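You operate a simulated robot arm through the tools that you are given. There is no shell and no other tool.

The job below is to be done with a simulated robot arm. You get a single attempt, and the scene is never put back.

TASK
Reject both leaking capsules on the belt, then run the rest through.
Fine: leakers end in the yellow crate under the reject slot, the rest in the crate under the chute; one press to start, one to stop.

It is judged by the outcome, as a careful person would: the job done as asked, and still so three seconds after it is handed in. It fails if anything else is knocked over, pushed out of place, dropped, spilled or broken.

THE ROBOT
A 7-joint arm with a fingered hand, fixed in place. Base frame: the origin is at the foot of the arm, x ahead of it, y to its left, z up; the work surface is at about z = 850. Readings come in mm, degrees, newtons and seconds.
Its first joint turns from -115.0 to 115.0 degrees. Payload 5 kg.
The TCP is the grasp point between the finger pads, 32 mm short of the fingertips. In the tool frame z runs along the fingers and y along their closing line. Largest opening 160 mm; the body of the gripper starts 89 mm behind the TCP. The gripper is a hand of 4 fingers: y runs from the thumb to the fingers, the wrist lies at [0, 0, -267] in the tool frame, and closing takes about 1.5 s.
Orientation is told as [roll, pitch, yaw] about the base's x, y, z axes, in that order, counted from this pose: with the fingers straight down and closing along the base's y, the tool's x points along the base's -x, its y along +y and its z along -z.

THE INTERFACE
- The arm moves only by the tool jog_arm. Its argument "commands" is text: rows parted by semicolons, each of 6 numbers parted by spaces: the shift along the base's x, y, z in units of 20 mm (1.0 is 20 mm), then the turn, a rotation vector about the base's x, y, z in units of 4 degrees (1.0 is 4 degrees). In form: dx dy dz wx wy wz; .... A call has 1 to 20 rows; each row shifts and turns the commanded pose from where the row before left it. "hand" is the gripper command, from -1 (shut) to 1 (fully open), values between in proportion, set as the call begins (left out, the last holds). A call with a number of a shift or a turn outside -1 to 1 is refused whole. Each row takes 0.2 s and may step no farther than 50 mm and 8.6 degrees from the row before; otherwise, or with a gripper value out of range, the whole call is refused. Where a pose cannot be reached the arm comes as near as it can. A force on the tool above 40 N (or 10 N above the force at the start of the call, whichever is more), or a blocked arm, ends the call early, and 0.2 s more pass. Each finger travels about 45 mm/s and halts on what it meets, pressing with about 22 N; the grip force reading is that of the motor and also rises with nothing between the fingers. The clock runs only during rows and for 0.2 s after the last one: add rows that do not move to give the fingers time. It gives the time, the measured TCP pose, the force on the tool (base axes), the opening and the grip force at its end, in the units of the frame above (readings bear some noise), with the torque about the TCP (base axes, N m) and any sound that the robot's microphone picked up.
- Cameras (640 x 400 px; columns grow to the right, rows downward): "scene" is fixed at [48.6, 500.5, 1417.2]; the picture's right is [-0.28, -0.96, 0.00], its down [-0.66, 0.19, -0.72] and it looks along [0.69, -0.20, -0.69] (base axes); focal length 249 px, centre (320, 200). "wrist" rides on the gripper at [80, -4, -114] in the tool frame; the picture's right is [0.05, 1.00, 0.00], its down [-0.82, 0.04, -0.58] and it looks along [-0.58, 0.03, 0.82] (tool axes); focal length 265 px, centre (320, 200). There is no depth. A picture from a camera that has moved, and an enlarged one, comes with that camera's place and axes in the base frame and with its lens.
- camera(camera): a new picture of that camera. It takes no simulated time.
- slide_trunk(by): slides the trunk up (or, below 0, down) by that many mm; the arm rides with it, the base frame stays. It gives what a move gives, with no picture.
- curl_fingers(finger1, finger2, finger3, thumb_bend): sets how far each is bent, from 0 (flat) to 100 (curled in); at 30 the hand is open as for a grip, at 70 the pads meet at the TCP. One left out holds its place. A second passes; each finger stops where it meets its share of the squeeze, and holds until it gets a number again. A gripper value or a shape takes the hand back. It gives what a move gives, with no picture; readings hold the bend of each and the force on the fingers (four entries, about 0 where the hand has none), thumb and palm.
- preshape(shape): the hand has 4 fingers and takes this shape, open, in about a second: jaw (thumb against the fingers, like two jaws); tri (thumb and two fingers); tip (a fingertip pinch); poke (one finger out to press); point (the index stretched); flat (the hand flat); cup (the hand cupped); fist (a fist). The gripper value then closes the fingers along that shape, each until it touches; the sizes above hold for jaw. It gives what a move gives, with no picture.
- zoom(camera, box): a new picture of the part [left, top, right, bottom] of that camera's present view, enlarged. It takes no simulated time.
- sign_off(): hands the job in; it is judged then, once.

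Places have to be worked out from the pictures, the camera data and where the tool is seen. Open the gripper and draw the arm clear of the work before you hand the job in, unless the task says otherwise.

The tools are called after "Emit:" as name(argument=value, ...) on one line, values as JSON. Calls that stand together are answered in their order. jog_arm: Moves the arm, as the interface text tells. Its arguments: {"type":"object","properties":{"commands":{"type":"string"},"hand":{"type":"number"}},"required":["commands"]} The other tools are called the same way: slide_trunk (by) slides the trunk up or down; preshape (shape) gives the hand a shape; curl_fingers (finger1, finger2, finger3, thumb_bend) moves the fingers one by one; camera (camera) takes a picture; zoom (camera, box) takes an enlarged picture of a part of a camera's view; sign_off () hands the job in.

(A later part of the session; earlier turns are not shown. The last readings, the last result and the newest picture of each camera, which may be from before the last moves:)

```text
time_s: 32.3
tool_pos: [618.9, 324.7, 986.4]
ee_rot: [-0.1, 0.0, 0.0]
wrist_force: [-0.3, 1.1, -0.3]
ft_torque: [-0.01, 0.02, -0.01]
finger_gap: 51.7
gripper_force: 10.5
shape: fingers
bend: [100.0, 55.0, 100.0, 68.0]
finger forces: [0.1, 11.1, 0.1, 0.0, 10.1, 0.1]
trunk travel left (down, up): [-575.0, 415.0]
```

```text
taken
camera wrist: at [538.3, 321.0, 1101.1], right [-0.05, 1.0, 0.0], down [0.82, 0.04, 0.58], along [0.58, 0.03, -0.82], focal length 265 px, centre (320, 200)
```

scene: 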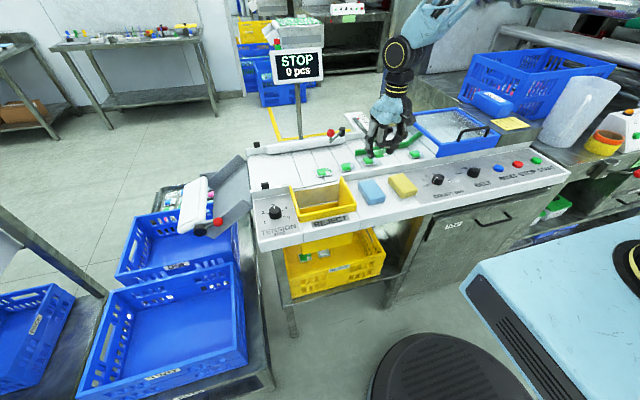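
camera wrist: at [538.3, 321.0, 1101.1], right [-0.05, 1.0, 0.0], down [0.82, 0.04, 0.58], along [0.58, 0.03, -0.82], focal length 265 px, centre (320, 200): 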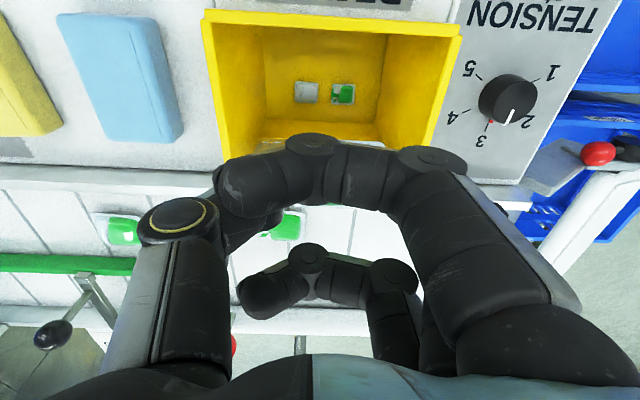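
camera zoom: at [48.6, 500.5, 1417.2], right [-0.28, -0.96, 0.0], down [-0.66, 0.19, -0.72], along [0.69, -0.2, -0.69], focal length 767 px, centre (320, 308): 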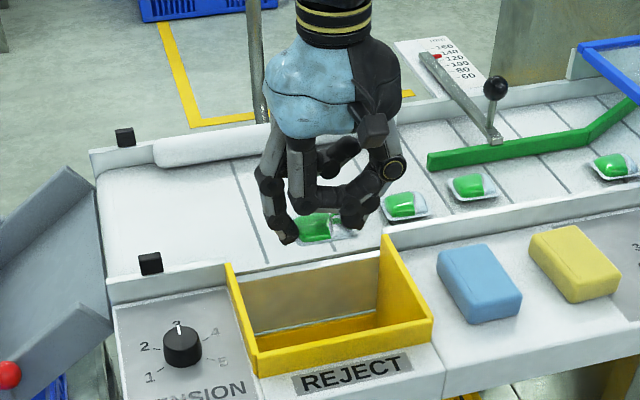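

The capsule hangs over the slot (x≈552–667, y≈250–412). I centre it (−12 mm x), lower to near the rim and then open.

Emit:
jog_arm(commands="-0.6 0.1 -0.6 0 0 0; 0 0 -0.8 0 0 0; 0 0 -0.8 0 0 0; 0 0 -0.7 0 0 0; 0 0 0 0 0 0")

Emit:
zoom(camera="scene", box=[230, 100, 410, 230])

```text
time_s: 33.5
tool_pos: [605.8, 324.1, 928.9]
ee_rot: [-0.1, 0.0, -0.1]
wrist_force: [0.4, 0.9, 0.1]
ft_torque: [0.01, 0.02, 0.0]
finger_gap: 51.7
gripper_force: 11.4
shape: fingers
bend: [100.0, 55.0, 100.0, 68.0]
finger forces: [0.0, 11.1, 0.1, 0.1, 10.1, 0.0]
trunk travel left (down, up): [-575.0, 415.0]
```

```text
3.08 times, centred on (320, 165) of scene
camera zoom: at [48.6, 500.5, 1417.2], right [-0.28, -0.96, 0.0], down [-0.66, 0.19, -0.72], along [0.69, -0.2, -0.69], focal length 767 px, centre (320, 308)
```

zoom: 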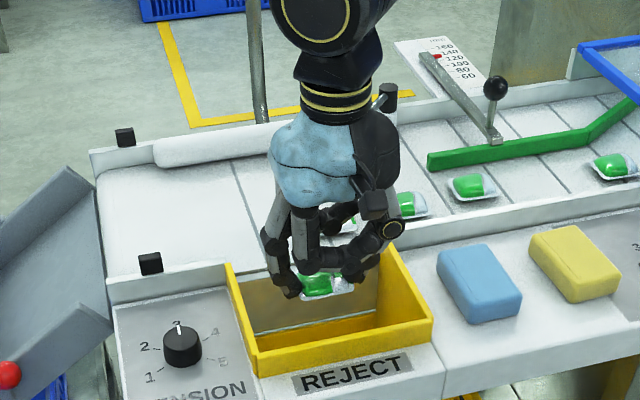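

The capsule is inside the slot's outline, right at rim level. I release it now with a moderate opening.

Emit:
curl_fingers(finger2=47, thumb_bend=52)

Emit:
camera(camera="scene")

Emit:
camera(camera="wrist")

```text
time_s: 34.5
tool_pos: [607.3, 324.6, 926.5]
ee_rot: [0.0, 0.0, 0.0]
wrist_force: [0.3, -0.2, -0.3]
ft_torque: [-0.03, 0.0, 0.0]
finger_gap: 60.2
gripper_force: 0.0
shape: fingers
bend: [100.0, 47.0, 100.0, 52.0]
finger forces: [0.0, 0.0, 0.0, 0.1, 0.1, 0.1]
trunk travel left (down, up): [-575.0, 415.0]
```

```text
taken
```

scene: 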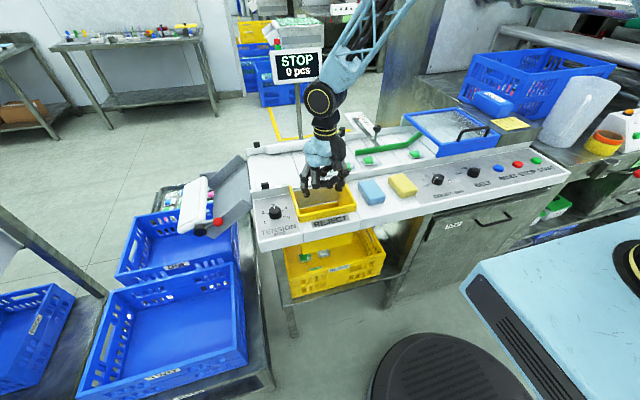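

```text
taken
camera wrist: at [526.5, 321.9, 1041.3], right [-0.05, 1.0, 0.0], down [0.82, 0.04, 0.58], along [0.58, 0.03, -0.82], focal length 265 px, centre (320, 200)
```

wrist: 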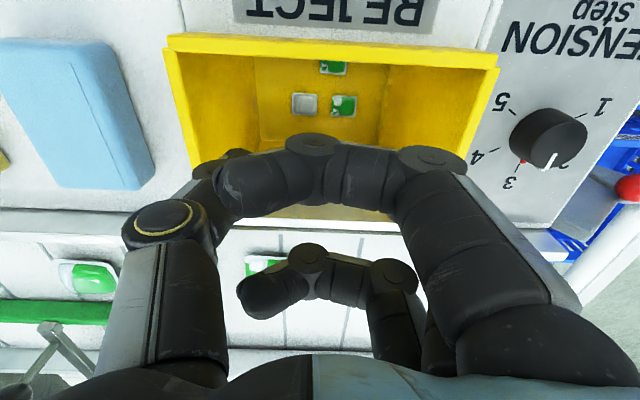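

A third item now lies in the reject crate: leaker one is in. I rise and go above capsule 1.

Emit:
jog_arm(commands="0 0 0.8 0 0 0; 0 0 1 0 0 0; 0 0 1 0 0 0; 0.5 -0.2 0.2 0 0 0; 0.9 -0.25 0 0 0 0; 0.9 -0.25 0 0 0 0; 0.9 -0.25 0 0 0 0; 0.9 -0.25 0 0 0 0; 0.9 -0.25 0 0 0 0; 0.9 -0.25 0 0 0 0; 0.9 -0.2 0 0 0 0; 0.5 -0.1 0 0 0 0; 0 0 0 0 0 0")

Emit:
curl_fingers(finger2=53, thumb_bend=53)

Emit:
camera(camera="wrist")

Emit:
zoom(camera="scene", box=[260, 110, 380, 200])

Emit:
zoom(camera="scene", box=[270, 210, 400, 310])

```text
time_s: 37.3
tool_pos: [751.3, 284.7, 987.9]
ee_rot: [0.0, 0.0, 0.0]
wrist_force: [-1.1, -0.1, 0.4]
ft_torque: [0.03, 0.01, -0.01]
finger_gap: 60.4
gripper_force: 0.1
shape: fingers
bend: [100.0, 47.0, 100.0, 52.0]
finger forces: [0.0, 0.0, 0.0, 0.0, 0.0, 0.0]
trunk travel left (down, up): [-575.0, 415.0]
```

```text
time_s: 38.3
tool_pos: [751.8, 284.4, 987.7]
ee_rot: [0.0, -0.1, 0.0]
wrist_force: [0.4, 1.1, 0.5]
ft_torque: [-0.02, -0.02, 0.04]
finger_gap: 60.1
gripper_force: 0.1
shape: fingers
bend: [100.0, 53.0, 100.0, 53.0]
finger forces: [0.0, 0.0, 0.0, 0.0, 0.1, 0.0]
trunk travel left (down, up): [-575.0, 415.0]
```

```text
taken
camera wrist: at [672.3, 281.2, 1101.9], right [-0.05, 1.0, 0.0], down [0.82, 0.04, 0.58], along [0.58, 0.03, -0.82], focal length 265 px, centre (320, 200)
```

wrist: 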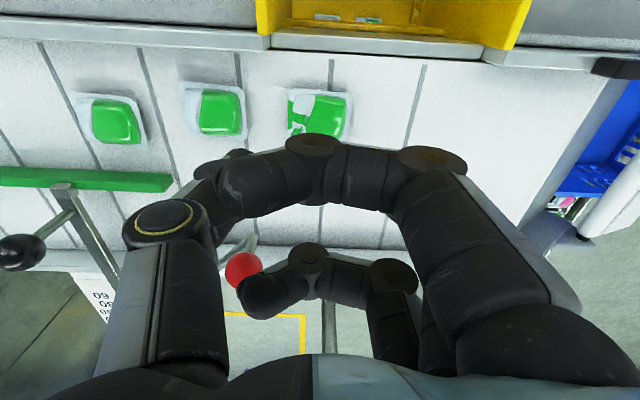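

```text
4.44 times, centred on (320, 155) of scene
camera zoom: at [48.6, 500.5, 1417.2], right [-0.28, -0.96, 0.0], down [-0.66, 0.19, -0.72], along [0.69, -0.2, -0.69], focal length 1108 px, centre (320, 400)
```

zoom: 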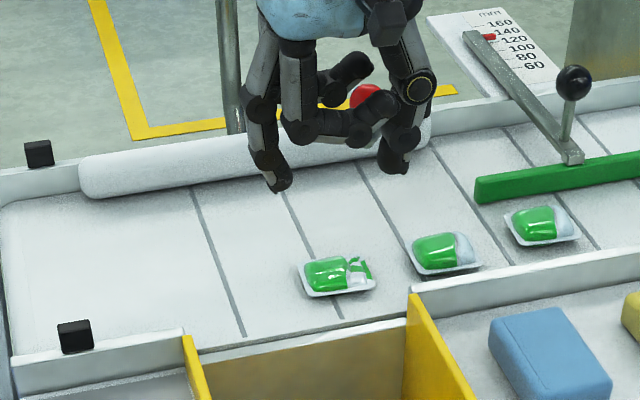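

```text
4.00 times, centred on (335, 260) of scene
camera zoom: at [48.6, 500.5, 1417.2], right [-0.28, -0.96, 0.0], down [-0.66, 0.19, -0.72], along [0.69, -0.2, -0.69], focal length 998 px, centre (260, -40)
```

zoom: 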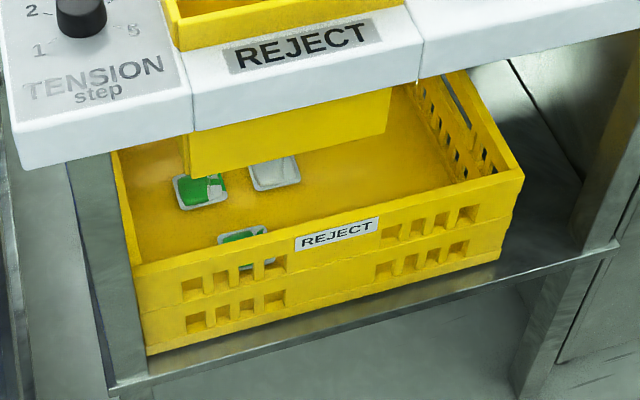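

Leaker one lies in the yellow crate. Capsule 1 is right below the pinch, so I descend partway for a final alignment check.

Emit:
jog_arm(commands="0.05 0.08 -0.8 0 0 0; 0 0 -0.9 0 0 0; 0 0 -0.9 0 0 0; 0 0 -0.9 0 0 0; 0 0 -0.6 0 0 0; 0 0 0 0 0 0")

Emit:
zoom(camera="scene", box=[280, 130, 360, 190])

Emit:
camera(camera="wrist")

```text
time_s: 39.7
tool_pos: [755.5, 285.5, 907.2]
ee_rot: [0.0, 0.0, 0.0]
wrist_force: [-0.7, 0.4, 0.1]
ft_torque: [0.02, -0.01, 0.02]
finger_gap: 59.9
gripper_force: 0.1
shape: fingers
bend: [100.0, 53.0, 100.0, 53.0]
finger forces: [0.0, 0.0, 0.0, 0.0, 0.2, 0.1]
trunk travel left (down, up): [-575.0, 415.0]
```

```text
6.67 times, centred on (320, 160) of scene
camera zoom: at [48.6, 500.5, 1417.2], right [-0.28, -0.96, 0.0], down [-0.66, 0.19, -0.72], along [0.69, -0.2, -0.69], focal length 1663 px, centre (320, 467)
```

zoom: 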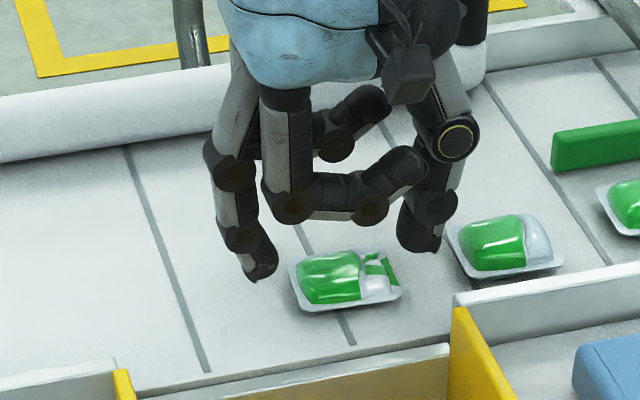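

```text
taken
camera wrist: at [675.4, 282.3, 1020.6], right [-0.05, 1.0, 0.0], down [0.82, 0.04, 0.58], along [0.58, 0.03, -0.82], focal length 265 px, centre (320, 200)
```

wrist: 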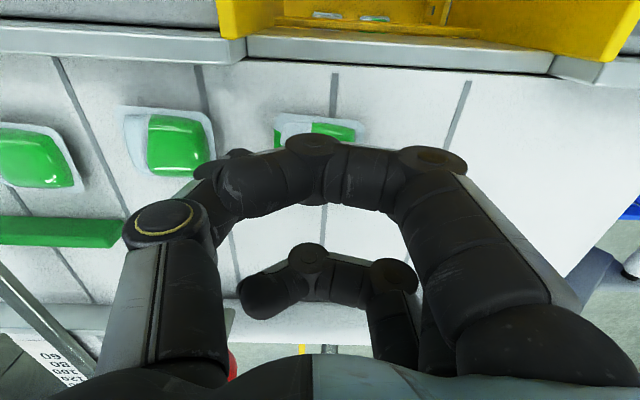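

Alignment is good: the tips bracket capsule 1 and clear capsule 2. I descend to light belt contact.

Emit:
jog_arm(commands="0 0 -0.4 0 0 0; 0 0 -0.3 0 0 0; 0 0 -0.1 0 0 0; 0 0 0 0 0 0")

Emit:
zoom(camera="scene", box=[280, 130, 360, 190])

```text
time_s: 40.7
tool_pos: [754.6, 286.0, 891.7]
ee_rot: [-0.1, -0.1, 0.0]
wrist_force: [2.9, 0.1, 5.2]
ft_torque: [-0.29, -0.05, 0.11]
finger_gap: 59.8
gripper_force: 2.4
shape: fingers
bend: [100.0, 53.0, 100.0, 53.0]
finger forces: [0.1, 0.1, 0.0, 0.0, 5.2, 0.0]
trunk travel left (down, up): [-575.0, 415.0]
```

```text
6.67 times, centred on (320, 160) of scene
camera zoom: at [48.6, 500.5, 1417.2], right [-0.28, -0.96, 0.0], down [-0.66, 0.19, -0.72], along [0.69, -0.2, -0.69], focal length 1663 px, centre (320, 467)
```

zoom: 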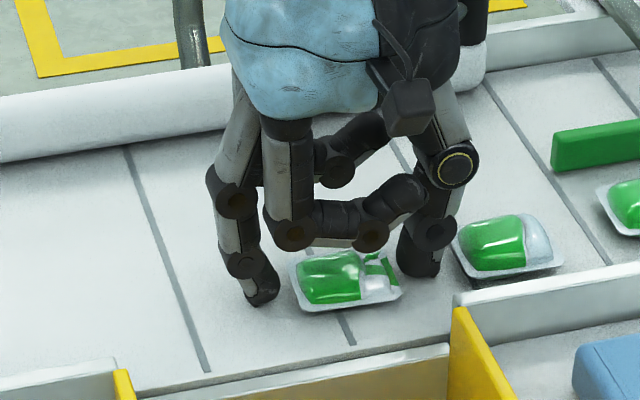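

The thumb tip has just touched down. I close to contact as before.

Emit:
curl_fingers(finger2=59, thumb_bend=59)

Emit:
zoom(camera="scene", box=[280, 130, 360, 190])

```text
time_s: 41.7
tool_pos: [753.3, 285.4, 890.8]
ee_rot: [0.0, 0.0, 0.0]
wrist_force: [-0.8, -0.9, 0.6]
ft_torque: [-0.11, 0.02, -0.01]
finger_gap: 56.7
gripper_force: 1.9
shape: fingers
bend: [100.0, 58.0, 100.0, 58.0]
finger forces: [0.0, 0.6, 0.0, 0.0, 2.0, 0.0]
trunk travel left (down, up): [-575.0, 415.0]
```

```text
6.67 times, centred on (320, 160) of scene
camera zoom: at [48.6, 500.5, 1417.2], right [-0.28, -0.96, 0.0], down [-0.66, 0.19, -0.72], along [0.69, -0.2, -0.69], focal length 1663 px, centre (320, 467)
```

zoom: 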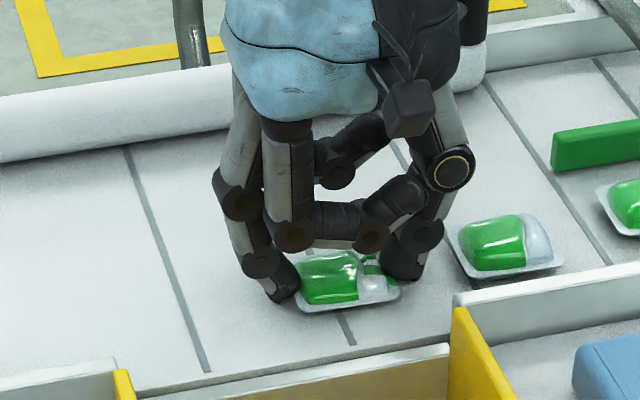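

Contact on both sides. I lower ~1.5 mm and then squeeze fully, as worked before.

Emit:
jog_arm(commands="0 0 -0.05 0 0 0; 0 0 -0.03 0 0 0; 0 0 0 0 0 0")

Emit:
curl_fingers(finger2=72, thumb_bend=72)

Emit:
zoom(camera="scene", box=[280, 130, 360, 190])

```text
time_s: 42.5
tool_pos: [753.2, 283.2, 889.7]
ee_rot: [0.0, -0.1, 0.0]
wrist_force: [-1.6, -0.6, 12.6]
ft_torque: [-0.53, 0.11, -0.07]
finger_gap: 56.4
gripper_force: 7.9
shape: fingers
bend: [100.0, 58.0, 100.0, 59.0]
finger forces: [0.0, 1.3, 0.0, 0.0, 12.6, 0.0]
trunk travel left (down, up): [-575.0, 415.0]
```

```text
time_s: 43.5
tool_pos: [753.6, 284.7, 888.3]
ee_rot: [-0.1, 0.0, 0.0]
wrist_force: [1.0, -3.2, 5.4]
ft_torque: [0.04, -0.03, -0.03]
finger_gap: 51.8
gripper_force: 12.4
shape: fingers
bend: [100.0, 60.0, 100.0, 68.0]
finger forces: [0.0, 12.3, 0.1, 0.0, 12.2, 0.0]
trunk travel left (down, up): [-575.0, 415.0]
```

```text
6.67 times, centred on (320, 160) of scene
camera zoom: at [48.6, 500.5, 1417.2], right [-0.28, -0.96, 0.0], down [-0.66, 0.19, -0.72], along [0.69, -0.2, -0.69], focal length 1663 px, centre (320, 467)
```

zoom: 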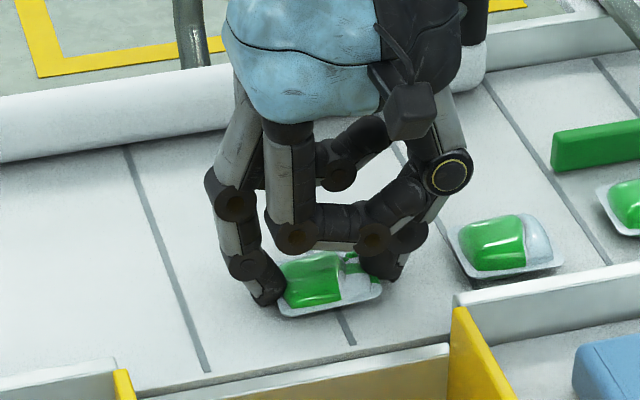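

Firm grip at about 12 N each side. I lift slowly.

Emit:
jog_arm(commands="0 0 0.2 0 0 0; 0 0 0.3 0 0 0; 0 0 0.5 0 0 0; 0 0 0 0 0 0")

Emit:
zoom(camera="scene", box=[280, 120, 360, 180])

```text
time_s: 44.5
tool_pos: [753.5, 286.6, 908.6]
ee_rot: [0.0, 0.0, 0.0]
wrist_force: [0.5, -0.4, 0.5]
ft_torque: [0.01, -0.01, 0.0]
finger_gap: 51.2
gripper_force: 10.1
shape: fingers
bend: [100.0, 58.0, 100.0, 68.0]
finger forces: [0.1, 9.6, 0.0, 0.0, 9.9, 0.1]
trunk travel left (down, up): [-575.0, 415.0]
```

```text
6.67 times, centred on (320, 150) of scene
camera zoom: at [48.6, 500.5, 1417.2], right [-0.28, -0.96, 0.0], down [-0.66, 0.19, -0.72], along [0.69, -0.2, -0.69], focal length 1663 px, centre (320, 533)
```

zoom: 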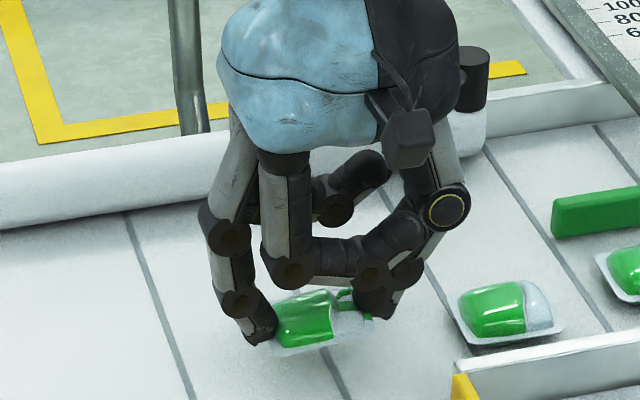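

Capsule 1 is lifted. I raise it, carry it over the slot centre and lower to the rim.

Emit:
jog_arm(commands="0 0 0.7 0 0 0; -0.2 0.1 0.8 0 0 0; -0.4 0.2 0.8 0 0 0; -0.6 0.2 0.4 0 0 0; -0.7 0.2 0 0 0 0; -0.7 0.2 0 0 0 0; -0.7 0.2 0 0 0 0; -0.7 0.2 0 0 0 0; -0.7 0.2 0 0 0 0; -0.7 0.2 0 0 0 0; -0.7 0.1 0 0 0 0; -0.7 0 0 0 0 0; -0.5 0 0 0 0 0; 0 0 -0.5 0 0 0; 0 0 -0.7 0 0 0; 0 0 -0.6 0 0 0; 0 0 0 0 0 0")

Emit:
zoom(camera="scene", box=[230, 100, 410, 230])

```text
time_s: 48.1
tool_pos: [608.2, 322.3, 927.8]
ee_rot: [0.1, -0.1, 0.0]
wrist_force: [0.6, -0.5, -0.1]
ft_torque: [0.01, 0.0, -0.01]
finger_gap: 51.6
gripper_force: 9.7
shape: fingers
bend: [100.0, 58.0, 100.0, 68.0]
finger forces: [0.0, 9.6, 0.0, 0.0, 9.9, 0.0]
trunk travel left (down, up): [-575.0, 415.0]
```

```text
3.08 times, centred on (320, 165) of scene
camera zoom: at [48.6, 500.5, 1417.2], right [-0.28, -0.96, 0.0], down [-0.66, 0.19, -0.72], along [0.69, -0.2, -0.69], focal length 767 px, centre (320, 308)
```

zoom: 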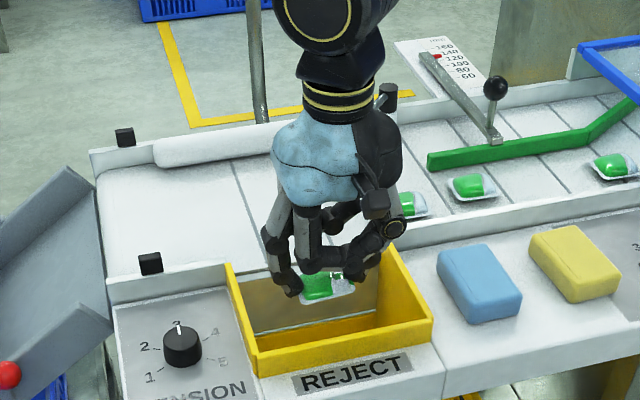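

Capsule 1 hangs inside the slot outline. Releasing it.

Emit:
curl_fingers(finger2=47, thumb_bend=52)

Emit:
jog_arm(commands="0 0 1 0 0 0; 0 0 1 0 0 0; 0 0 1 0 0 0; 0 0 1 0 0 0; 0 0 1 0 0 0; 0 0 1 0 0 0")

Emit:
camera(camera="wrist")

Emit:
zoom(camera="scene", box=[270, 210, 400, 310])

Emit:
camera(camera="scene")

```text
time_s: 49.1
tool_pos: [607.0, 323.0, 926.8]
ee_rot: [-0.1, 0.0, 0.1]
wrist_force: [1.3, -0.4, -0.1]
ft_torque: [-0.02, -0.01, 0.01]
finger_gap: 60.3
gripper_force: 0.0
shape: fingers
bend: [100.0, 47.0, 100.0, 52.0]
finger forces: [0.0, 0.1, 0.0, 0.0, 0.0, 0.1]
trunk travel left (down, up): [-575.0, 415.0]
```

```text
time_s: 50.5
tool_pos: [607.9, 322.9, 1047.5]
ee_rot: [0.0, 0.1, 0.0]
wrist_force: [0.2, 0.3, -0.1]
ft_torque: [0.03, 0.04, -0.02]
finger_gap: 60.4
gripper_force: 0.0
shape: fingers
bend: [100.0, 47.0, 100.0, 52.0]
finger forces: [0.0, 0.0, 0.0, 0.0, 0.0, 0.0]
trunk travel left (down, up): [-575.0, 415.0]
```

```text
taken
camera wrist: at [526.8, 319.7, 1162.6], right [-0.05, 1.0, 0.0], down [0.82, 0.04, 0.58], along [0.58, 0.03, -0.82], focal length 265 px, centre (320, 200)
```

wrist: 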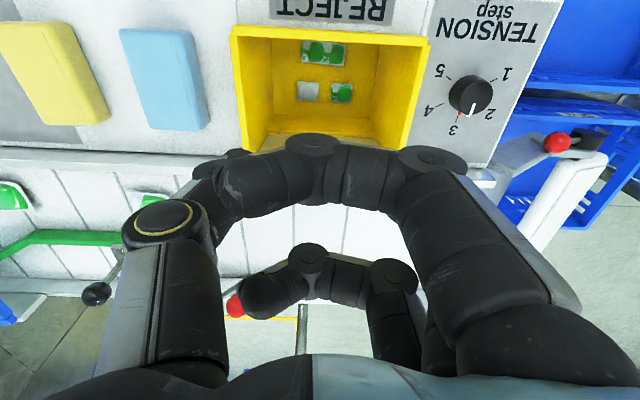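

```text
4.00 times, centred on (335, 260) of scene
camera zoom: at [48.6, 500.5, 1417.2], right [-0.28, -0.96, 0.0], down [-0.66, 0.19, -0.72], along [0.69, -0.2, -0.69], focal length 998 px, centre (260, -40)
```

zoom: 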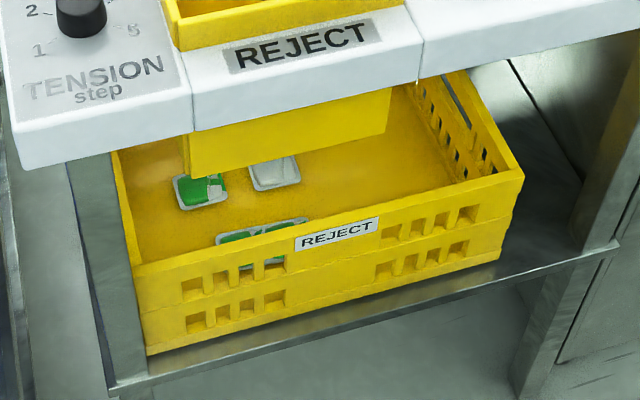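

```text
taken
```

scene: 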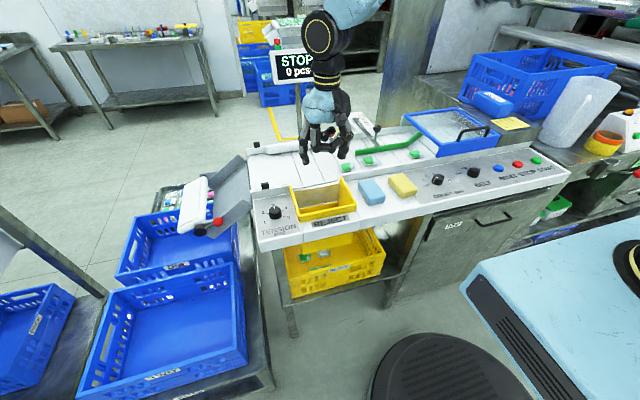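

Both leakers are in the yellow crate. Before starting the belt I inspect the chute and its flap with the wrist camera.

Emit:
jog_arm(commands="0 0.5 1 0 0 0; 0 1 1 0 0 0; 0 1 1 0 0 0; 0 1 1 0 0 0; 0 1 1 0 0 0; 0 1 0 0 0 0; 0 1 0 0 0 0; 0 1 0 0 0 0; 0 1 0 0 0 0; 0 0.5 0 0 0 0; 0 0 0 0 0 0")

Emit:
camera(camera="wrist")

Emit:
camera(camera="scene")

```text
time_s: 52.9
tool_pos: [609.7, 502.5, 1147.0]
ee_rot: [-0.1, 0.0, 0.0]
wrist_force: [1.2, 0.0, 0.0]
ft_torque: [0.02, -0.01, 0.01]
finger_gap: 60.6
gripper_force: 0.1
shape: fingers
bend: [100.0, 47.0, 100.0, 52.0]
finger forces: [0.0, 0.0, 0.0, 0.0, 0.0, 0.1]
trunk travel left (down, up): [-575.0, 415.0]
```

```text
taken
camera wrist: at [528.5, 499.5, 1262.1], right [-0.05, 1.0, 0.0], down [0.82, 0.04, 0.58], along [0.58, 0.03, -0.82], focal length 265 px, centre (320, 200)
```

wrist: 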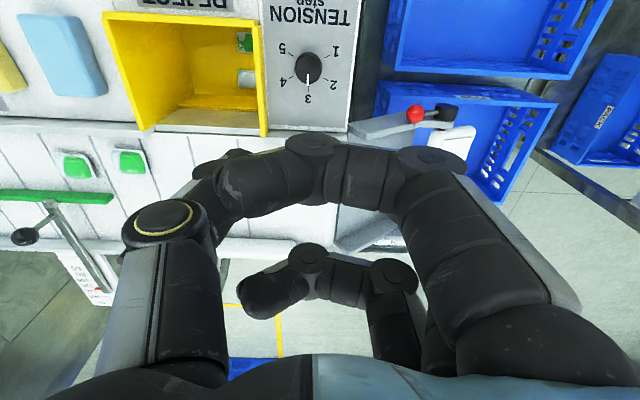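

```text
taken
```

scene: 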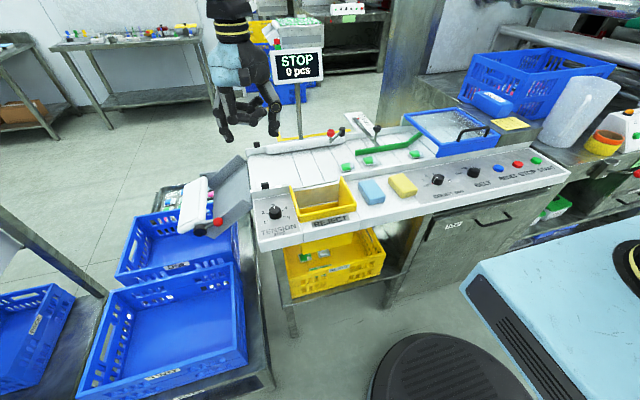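

The curled fingers hide the chute; I open the hand to jaw to clear the view.

Emit:
preshape(shape="jaw")

Emit:
jog_arm(commands="1 0.8 0 0 0 0; 1 0.8 0 0 0 0; 1 0.8 0 0 0 0; 0 0 0 0 0 0")

Emit:
camera(camera="wrist")

```text
time_s: 53.8
tool_pos: [609.0, 502.8, 1147.5]
ee_rot: [0.1, -0.1, -0.1]
wrist_force: [0.1, -0.9, -0.3]
ft_torque: [-0.01, 0.01, 0.01]
finger_gap: 159.9
gripper_force: 0.0
shape: jaw
bend: [30.0, 30.0, 30.0, 30.0]
finger forces: [0.0, 0.1, 0.1, 0.0, 0.1, 0.0]
trunk travel left (down, up): [-575.0, 415.0]
```

```text
time_s: 54.8
tool_pos: [669.4, 549.8, 1147.1]
ee_rot: [0.0, 0.0, 0.0]
wrist_force: [0.5, -0.2, -0.2]
ft_torque: [-0.02, -0.02, 0.02]
finger_gap: 160.0
gripper_force: 0.1
shape: jaw
bend: [30.0, 30.0, 30.0, 30.0]
finger forces: [0.0, 0.1, 0.0, 0.0, 0.1, 0.0]
trunk travel left (down, up): [-575.0, 415.0]
```

```text
taken
camera wrist: at [588.6, 547.1, 1261.7], right [-0.05, 1.0, 0.0], down [0.82, 0.04, 0.58], along [0.58, 0.03, -0.82], focal length 265 px, centre (320, 200)
```

wrist: 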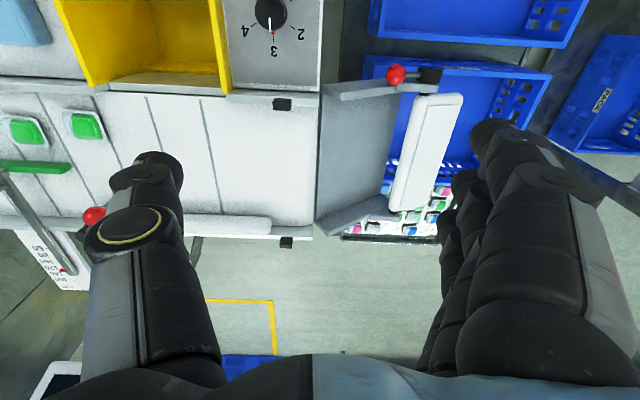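

Emit:
zoom(camera="wrist", box=[300, 40, 500, 250])

Emit:
zoom(camera="scene", box=[60, 150, 260, 400])

```text
1.90 times, centred on (400, 145) of wrist
camera zoom: at [588.6, 547.1, 1261.7], right [-0.05, 1.0, 0.0], down [0.82, 0.04, 0.58], along [0.58, 0.03, -0.82], focal length 506 px, centre (168, 305)
```

zoom: 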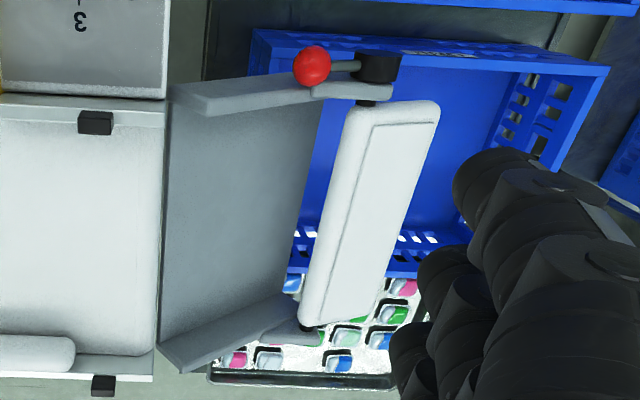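

```text
1.60 times, centred on (160, 275) of scene
camera zoom: at [48.6, 500.5, 1417.2], right [-0.28, -0.96, 0.0], down [-0.66, 0.19, -0.72], along [0.69, -0.2, -0.69], focal length 399 px, centre (576, 80)
```

zoom: 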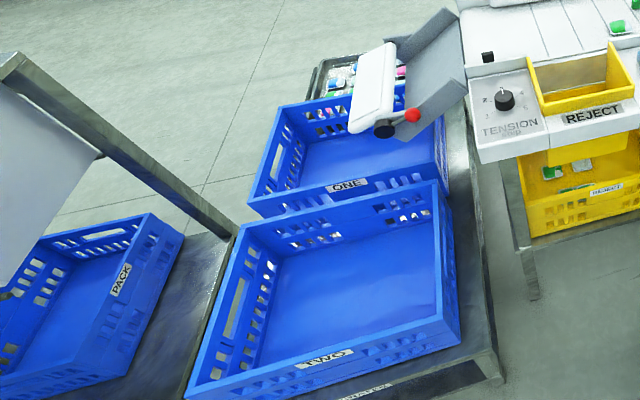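

The chute flap stands swung out (open) with the blue crate ONE right beneath the chute end, so nothing needs changing there. I shape the hand for poking and travel back toward the START button, high above the work.

Emit:
preshape(shape="poke")

Emit:
jog_arm(commands="-0.2 -1 0 0 0 0; -0.2 -1 0 0 0 0; -0.2 -1 0 0 0 0; -0.2 -1 0 0 0 0; -0.2 -1 0 0 0 0; -0.2 -1 0 0 0 0; -0.2 -1 0 0 0 0; -0.2 -1 0 0 0 0; -0.2 -1 0 0 0 0; -0.2 -1 0 0 0 0; -0.2 -1 0 0 0 0; -0.2 -1 0 0 0 0; -0.2 -1 0 0 0 0; -0.2 -1 0 0 0 0; -0.2 -1 0 0 0 0; -0.2 -1 0 0 0 0; -0.2 -1 0 0 0 0; -0.2 -1 0 0 0 0; -0.2 -1 0 0 0 0; -0.2 -1 0 0 0 0")

Emit:
jog_arm(commands="0 -1 0 0 0 0; 0 -1 0 0 0 0; 0 -1 0 0 0 0; 0 -1 0 0 0 0; 0 -1 0 0 0 0; 0 -1 0 0 0 0; 0 -1 0 0 0 0; 0 -1 0 0 0 0; 0 -1 0 0 0 0; 0 -1 0 0 0 0; 0 -1 0 0 0 0; 0 -1 0 0 0 0; 0 -1 0 0 0 0; 0 -1 0 0 0 0; 0 -1 0 0 0 0; 0 -1 0 0 0 0; 0 -1 0 0 0 0; 0 -1 0 0 0 0; 0 -1 0 0 0 0; 0 -1 0 0 0 0")

Emit:
camera(camera="wrist")

Emit:
camera(camera="scene")

```text
time_s: 55.7
tool_pos: [668.3, 550.0, 1146.7]
ee_rot: [0.1, 0.0, 0.0]
wrist_force: [0.7, 0.1, 0.1]
ft_torque: [-0.03, 0.01, -0.01]
finger_gap: 0.3
gripper_force: 0.0
shape: poke
bend: [100.0, 100.0, 100.0, 47.0]
finger forces: [0.1, 0.0, 0.0, 0.0, 0.0, 0.0]
trunk travel left (down, up): [-575.0, 415.0]
```

```text
time_s: 59.9
tool_pos: [587.0, 150.9, 1148.3]
ee_rot: [0.1, 0.1, 0.0]
wrist_force: [0.6, 0.5, 0.0]
ft_torque: [0.03, 0.02, 0.01]
finger_gap: 0.4
gripper_force: 0.0
shape: poke
bend: [100.0, 100.0, 100.0, 47.0]
finger forces: [0.0, 0.0, 0.1, 0.0, 0.1, 0.1]
trunk travel left (down, up): [-575.0, 415.0]
```

```text
time_s: 64.1
tool_pos: [586.4, -251.6, 1147.7]
ee_rot: [0.1, 0.0, 0.0]
wrist_force: [-0.3, -0.3, -0.2]
ft_torque: [0.0, -0.01, 0.01]
finger_gap: 0.2
gripper_force: 0.1
shape: poke
bend: [100.0, 100.0, 100.0, 47.0]
finger forces: [0.0, 0.0, 0.1, 0.0, 0.0, 0.0]
trunk travel left (down, up): [-575.0, 415.0]
```

```text
taken
camera wrist: at [505.6, -254.9, 1261.2], right [-0.05, 1.0, 0.0], down [0.82, 0.04, 0.58], along [0.58, 0.03, -0.82], focal length 265 px, centre (320, 200)
```

wrist: 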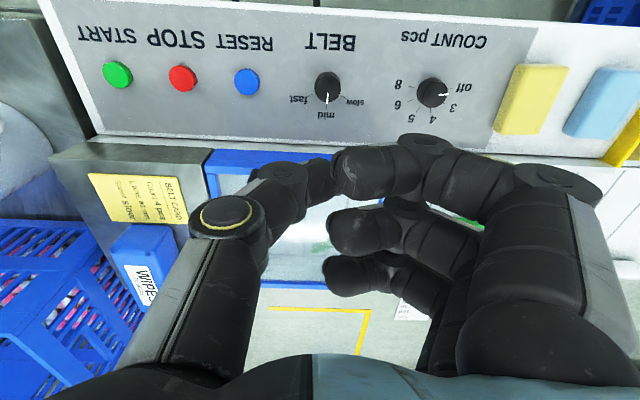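

```text
taken
```

scene: 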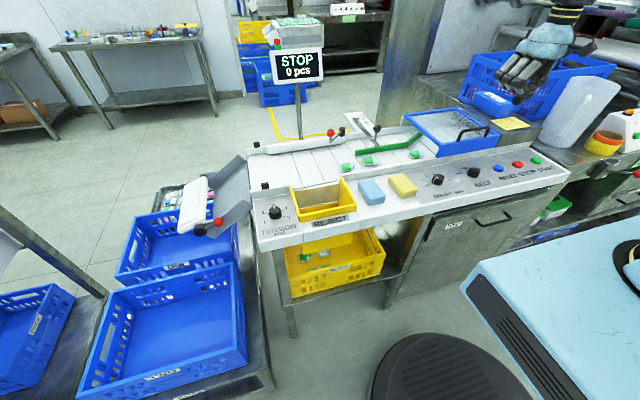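

In the poke shape the thumb is the protruding finger. I move so the thumb tip comes above START (≈(588,-533)) with clearance, then check.

Emit:
jog_arm(commands="0 -0.93 -0.5 0 0 0; 0 -0.93 -0.8 0 0 0; 0 -0.93 -0.8 0 0 0; 0 -0.93 -0.8 0 0 0; 0 -0.93 -0.8 0 0 0; 0 -0.93 -0.8 0 0 0; 0 -0.93 -0.8 0 0 0; 0 -0.93 -0.8 0 0 0; 0 -0.93 -0.8 0 0 0; 0 -0.93 -0.8 0 0 0; 0 -0.93 -0.8 0 0 0; 0 -0.93 -0.8 0 0 0; 0 0 0 0 0 0")

Emit:
camera(camera="wrist")

Emit:
zoom(camera="scene", box=[460, 80, 600, 185])

```text
time_s: 66.9
tool_pos: [585.7, -472.6, 959.1]
ee_rot: [0.0, 0.0, -0.1]
wrist_force: [-0.5, -0.4, 0.2]
ft_torque: [0.01, 0.01, 0.01]
finger_gap: 0.3
gripper_force: 0.0
shape: poke
bend: [100.0, 100.0, 100.0, 47.0]
finger forces: [0.0, 0.0, 0.0, 0.0, 0.0, 0.1]
trunk travel left (down, up): [-575.0, 415.0]
```

```text
taken
camera wrist: at [505.4, -476.7, 1073.9], right [-0.05, 1.0, 0.0], down [0.82, 0.04, 0.58], along [0.58, 0.03, -0.82], focal length 265 px, centre (320, 200)
```

wrist: 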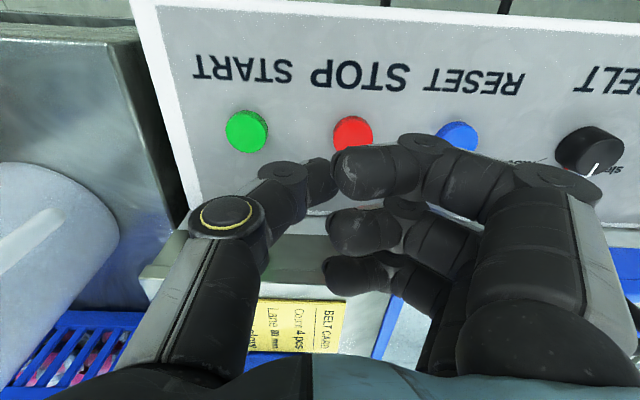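

```text
3.81 times, centred on (530, 132) of scene
camera zoom: at [48.6, 500.5, 1417.2], right [-0.28, -0.96, 0.0], down [-0.66, 0.19, -0.72], along [0.69, -0.2, -0.69], focal length 950 px, centre (-480, 457)
```

zoom: 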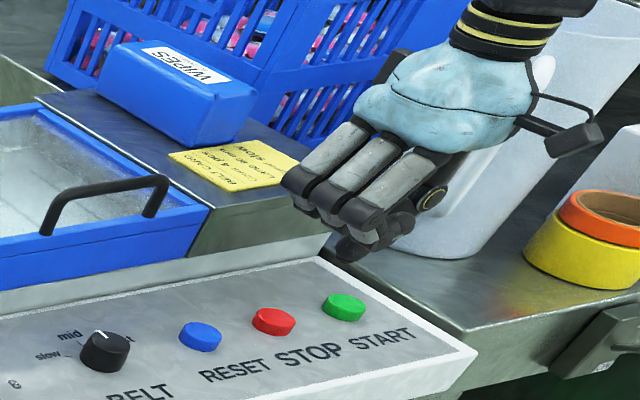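

The poke shape barely protrudes below the fist, so I build a clearer presser: finger 2 extended downward, everything else curled in.

Emit:
curl_fingers(finger1=100, finger2=62, finger3=100, thumb_bend=100)

Emit:
camera(camera="wrist")

Emit:
zoom(camera="scene", box=[460, 80, 600, 185])

```text
time_s: 67.9
tool_pos: [586.2, -473.8, 960.2]
ee_rot: [-0.1, 0.1, 0.0]
wrist_force: [0.0, 0.5, 0.2]
ft_torque: [-0.03, 0.01, 0.02]
finger_gap: 42.8
gripper_force: 0.0
shape: fingers
bend: [100.0, 100.0, 100.0, 88.0]
finger forces: [0.0, 0.1, 0.0, 0.0, 0.0, 0.0]
trunk travel left (down, up): [-575.0, 415.0]
```

```text
taken
camera wrist: at [505.2, -476.7, 1073.9], right [-0.05, 1.0, 0.0], down [0.82, 0.04, 0.58], along [0.58, 0.03, -0.82], focal length 265 px, centre (320, 200)
```

wrist: 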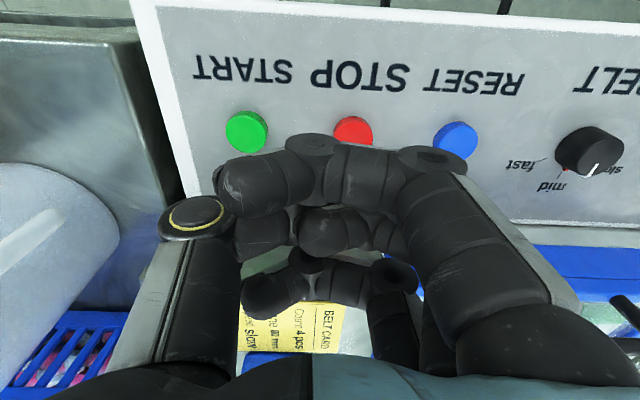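

```text
3.81 times, centred on (530, 132) of scene
camera zoom: at [48.6, 500.5, 1417.2], right [-0.28, -0.96, 0.0], down [-0.66, 0.19, -0.72], along [0.69, -0.2, -0.69], focal length 950 px, centre (-480, 457)
```

zoom: 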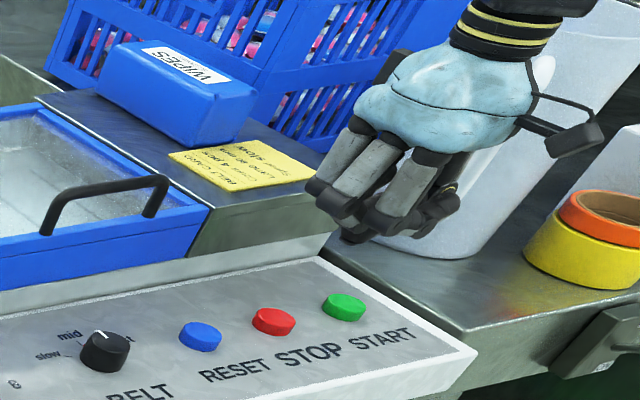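

Finger 2 was blocked by the thumb. On re‑checking projections, the poke shape's thumb tip in fact lies on the TCP axis about 35 mm below it, so I return to poke and position it over START.

Emit:
preshape(shape="poke")

Emit:
jog_arm(commands="0.15 -1 0 0 0 0; 0 -1 0 0 0 0; 0 -1 0 0 0 0; 0 0 -0.7 0 0 0; 0 0 -0.7 0 0 0; 0 0 0 0 0 0")

Emit:
camera(camera="wrist")

Emit:
zoom(camera="scene", box=[480, 100, 600, 190])

```text
time_s: 68.8
tool_pos: [586.0, -472.6, 959.0]
ee_rot: [0.0, 0.0, 0.1]
wrist_force: [-0.7, -0.2, -0.1]
ft_torque: [0.03, -0.01, -0.01]
finger_gap: 0.0
gripper_force: 0.0
shape: poke
bend: [100.0, 100.0, 100.0, 47.0]
finger forces: [0.0, 0.1, 0.0, 0.0, 0.0, 0.1]
trunk travel left (down, up): [-575.0, 415.0]
```

```text
time_s: 70.2
tool_pos: [591.2, -535.9, 933.1]
ee_rot: [0.0, 0.0, 0.1]
wrist_force: [-0.2, 0.3, -0.6]
ft_torque: [-0.01, -0.01, 0.01]
finger_gap: 0.0
gripper_force: 0.0
shape: poke
bend: [100.0, 100.0, 100.0, 47.0]
finger forces: [0.0, 0.1, 0.0, 0.0, 0.0, 0.1]
trunk travel left (down, up): [-575.0, 415.0]
```

```text
taken
camera wrist: at [510.8, -538.0, 1047.0], right [-0.05, 1.0, 0.0], down [0.82, 0.04, 0.58], along [0.58, 0.03, -0.82], focal length 265 px, centre (320, 200)
```

wrist: 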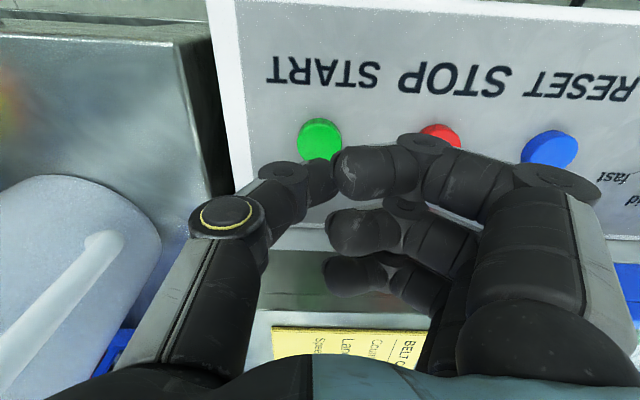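

```text
4.44 times, centred on (540, 145) of scene
camera zoom: at [48.6, 500.5, 1417.2], right [-0.28, -0.96, 0.0], down [-0.66, 0.19, -0.72], along [0.69, -0.2, -0.69], focal length 1108 px, centre (-658, 444)
```

zoom: 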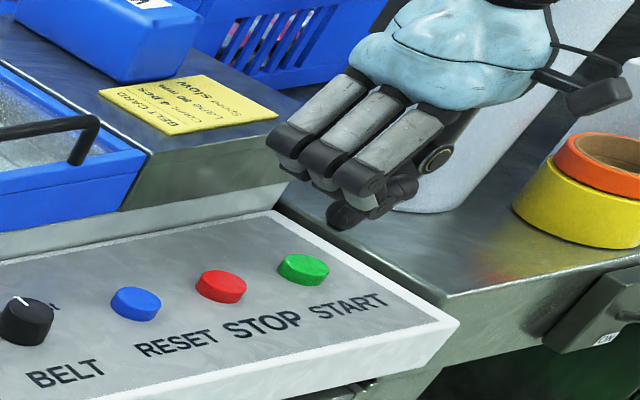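

The tip is within the button's ~33 mm disc, a few mm toward −y by the scene view; I shift +4 mm and descend near the button.

Emit:
jog_arm(commands="-0.05 0.2 -0.6 0 0 0; 0 0 -0.6 0 0 0; 0 0 -0.2 0 0 0; 0 0 0 0 0 0")

Emit:
zoom(camera="scene", box=[500, 120, 580, 180])

Emit:
camera(camera="wrist")

```text
time_s: 71.2
tool_pos: [589.0, -529.3, 904.8]
ee_rot: [0.0, 0.0, 0.0]
wrist_force: [-0.5, -0.1, -0.3]
ft_torque: [-0.01, 0.0, 0.02]
finger_gap: 0.0
gripper_force: 0.1
shape: poke
bend: [100.0, 100.0, 100.0, 47.0]
finger forces: [0.1, 0.1, 0.1, 0.1, 0.0, 0.0]
trunk travel left (down, up): [-575.0, 415.0]
```

```text
6.67 times, centred on (540, 150) of scene
camera zoom: at [48.6, 500.5, 1417.2], right [-0.28, -0.96, 0.0], down [-0.66, 0.19, -0.72], along [0.69, -0.2, -0.69], focal length 1663 px, centre (-1147, 533)
```

zoom: 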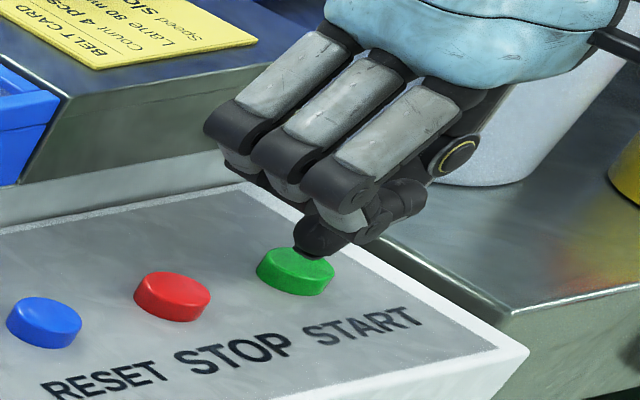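

```text
taken
camera wrist: at [509.0, -532.0, 1018.6], right [-0.05, 1.0, 0.0], down [0.82, 0.04, 0.58], along [0.58, 0.03, -0.82], focal length 265 px, centre (320, 200)
```

wrist: 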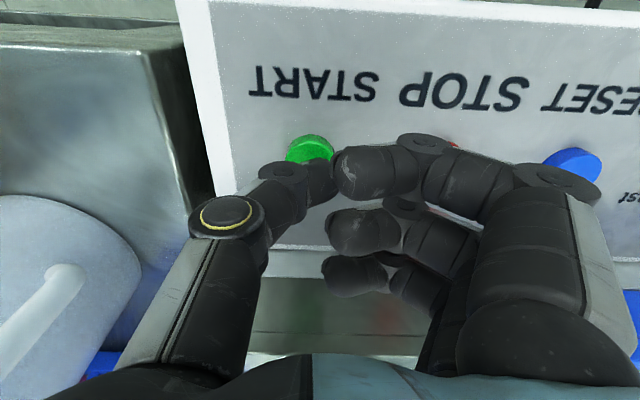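

The tip hovers just above START, ~6 mm off centre. I shift +4 mm in y, then press down in small steps.

Emit:
jog_arm(commands="0 0.22 0 0 0 0; 0 0 -0.25 0 0 0; 0 0 -0.15 0 0 0; 0 0 0 0 0 0")

Emit:
zoom(camera="scene", box=[500, 120, 580, 180])

Emit:
zoom(camera="scene", box=[240, 30, 440, 180])

```text
time_s: 72.2
tool_pos: [589.0, -525.3, 897.0]
ee_rot: [0.1, 0.0, 0.0]
wrist_force: [-0.6, -0.4, 0.6]
ft_torque: [-0.01, 0.02, -0.01]
finger_gap: 0.0
gripper_force: 0.0
shape: poke
bend: [100.0, 100.0, 100.0, 47.0]
finger forces: [0.1, 0.0, 0.1, 0.0, 0.0, 0.0]
trunk travel left (down, up): [-575.0, 415.0]
```

```text
6.67 times, centred on (540, 150) of scene
camera zoom: at [48.6, 500.5, 1417.2], right [-0.28, -0.96, 0.0], down [-0.66, 0.19, -0.72], along [0.69, -0.2, -0.69], focal length 1663 px, centre (-1147, 533)
```

zoom: 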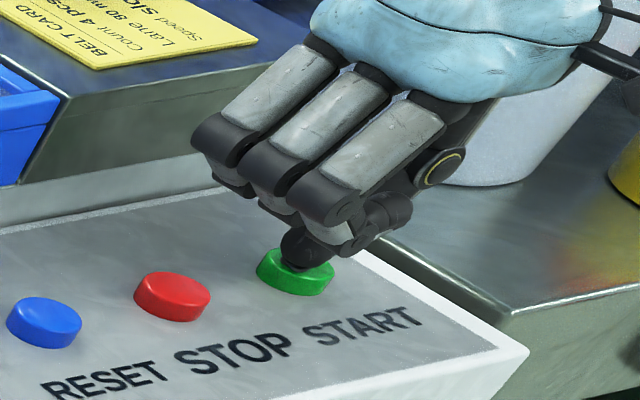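

```text
2.67 times, centred on (340, 105) of scene
camera zoom: at [48.6, 500.5, 1417.2], right [-0.28, -0.96, 0.0], down [-0.66, 0.19, -0.72], along [0.69, -0.2, -0.69], focal length 665 px, centre (267, 453)
```

zoom: 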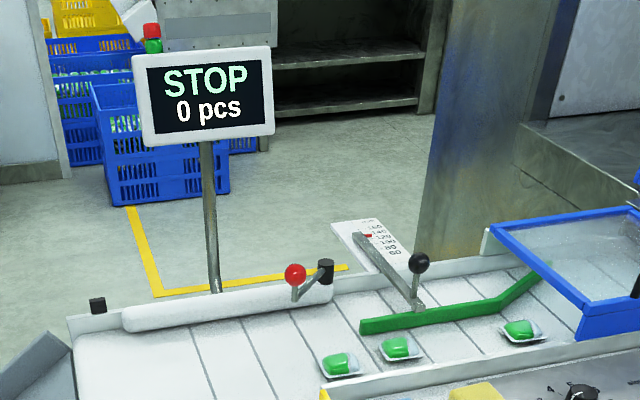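

Now centred and about to touch; belt still stopped, belt clear. I press down a few mm.

Emit:
jog_arm(commands="0 0 -0.1 0 0 0; 0 0 -0.1 0 0 0; 0 0 -0.1 0 0 0")

Emit:
zoom(camera="scene", box=[240, 30, 440, 180])

```text
time_s: 73.0
tool_pos: [587.6, -525.5, 891.8]
ee_rot: [0.1, 0.0, 0.1]
wrist_force: [-0.6, 0.1, 2.7]
ft_torque: [0.03, 0.01, -0.01]
finger_gap: 0.2
gripper_force: 0.1
shape: poke
bend: [100.0, 100.0, 100.0, 47.0]
finger forces: [0.0, 0.0, 0.1, 0.0, 2.5, 0.1]
trunk travel left (down, up): [-575.0, 415.0]
heard: click
```

```text
2.67 times, centred on (340, 105) of scene
camera zoom: at [48.6, 500.5, 1417.2], right [-0.28, -0.96, 0.0], down [-0.66, 0.19, -0.72], along [0.69, -0.2, -0.69], focal length 665 px, centre (267, 453)
```

zoom: 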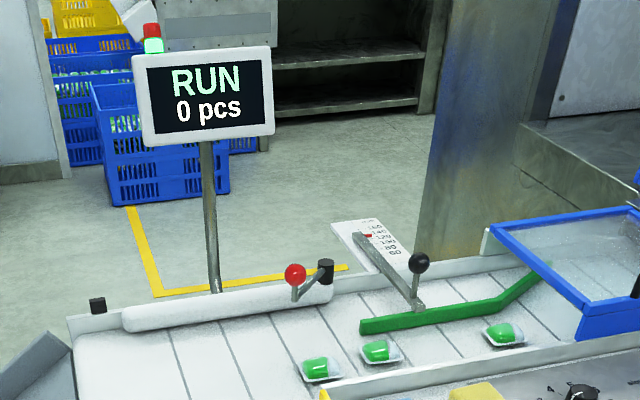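

A click and the display shows RUN; the belt is moving. I lift off straight up and move above STOP (offset +89 mm in y).

Emit:
jog_arm(commands="0 0 0.4 0 0 0; 0 0 0.8 0 0 0; 0 0 0.4 0 0 0; 0 0.9 0 0 0 0; 0 1 0 0 0 0; 0 1 0 0 0 0; 0 1 0 0 0 0; 0 0.55 0 0 0 0; 0 0 0 0 0 0")

Emit:
camera(camera="scene")

Emit:
zoom(camera="scene", box=[480, 110, 580, 185])

```text
time_s: 75.0
tool_pos: [592.3, -434.5, 922.4]
ee_rot: [0.1, -0.1, 0.0]
wrist_force: [0.5, 0.0, 0.0]
ft_torque: [0.01, 0.0, -0.01]
finger_gap: 0.2
gripper_force: 0.0
shape: poke
bend: [100.0, 100.0, 100.0, 47.0]
finger forces: [0.1, 0.0, 0.0, 0.0, 0.0, 0.1]
trunk travel left (down, up): [-575.0, 415.0]
```

```text
taken
```

scene: 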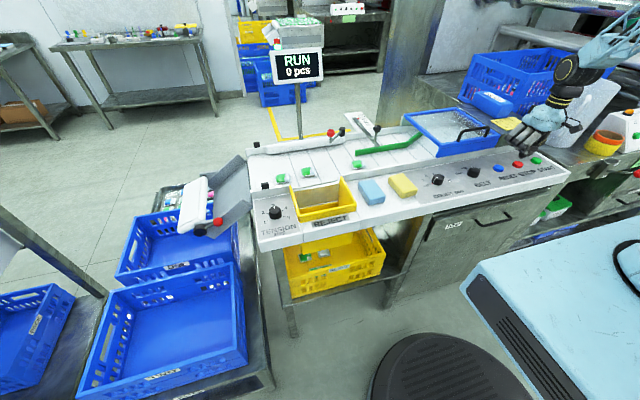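

```text
5.33 times, centred on (530, 148) of scene
camera zoom: at [48.6, 500.5, 1417.2], right [-0.28, -0.96, 0.0], down [-0.66, 0.19, -0.72], along [0.69, -0.2, -0.69], focal length 1330 px, centre (-800, 480)
```

zoom: 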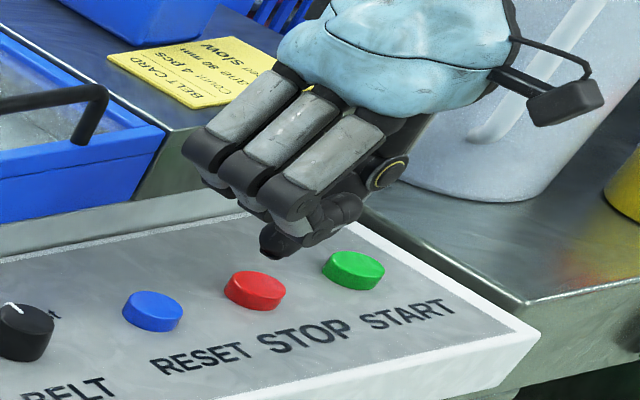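

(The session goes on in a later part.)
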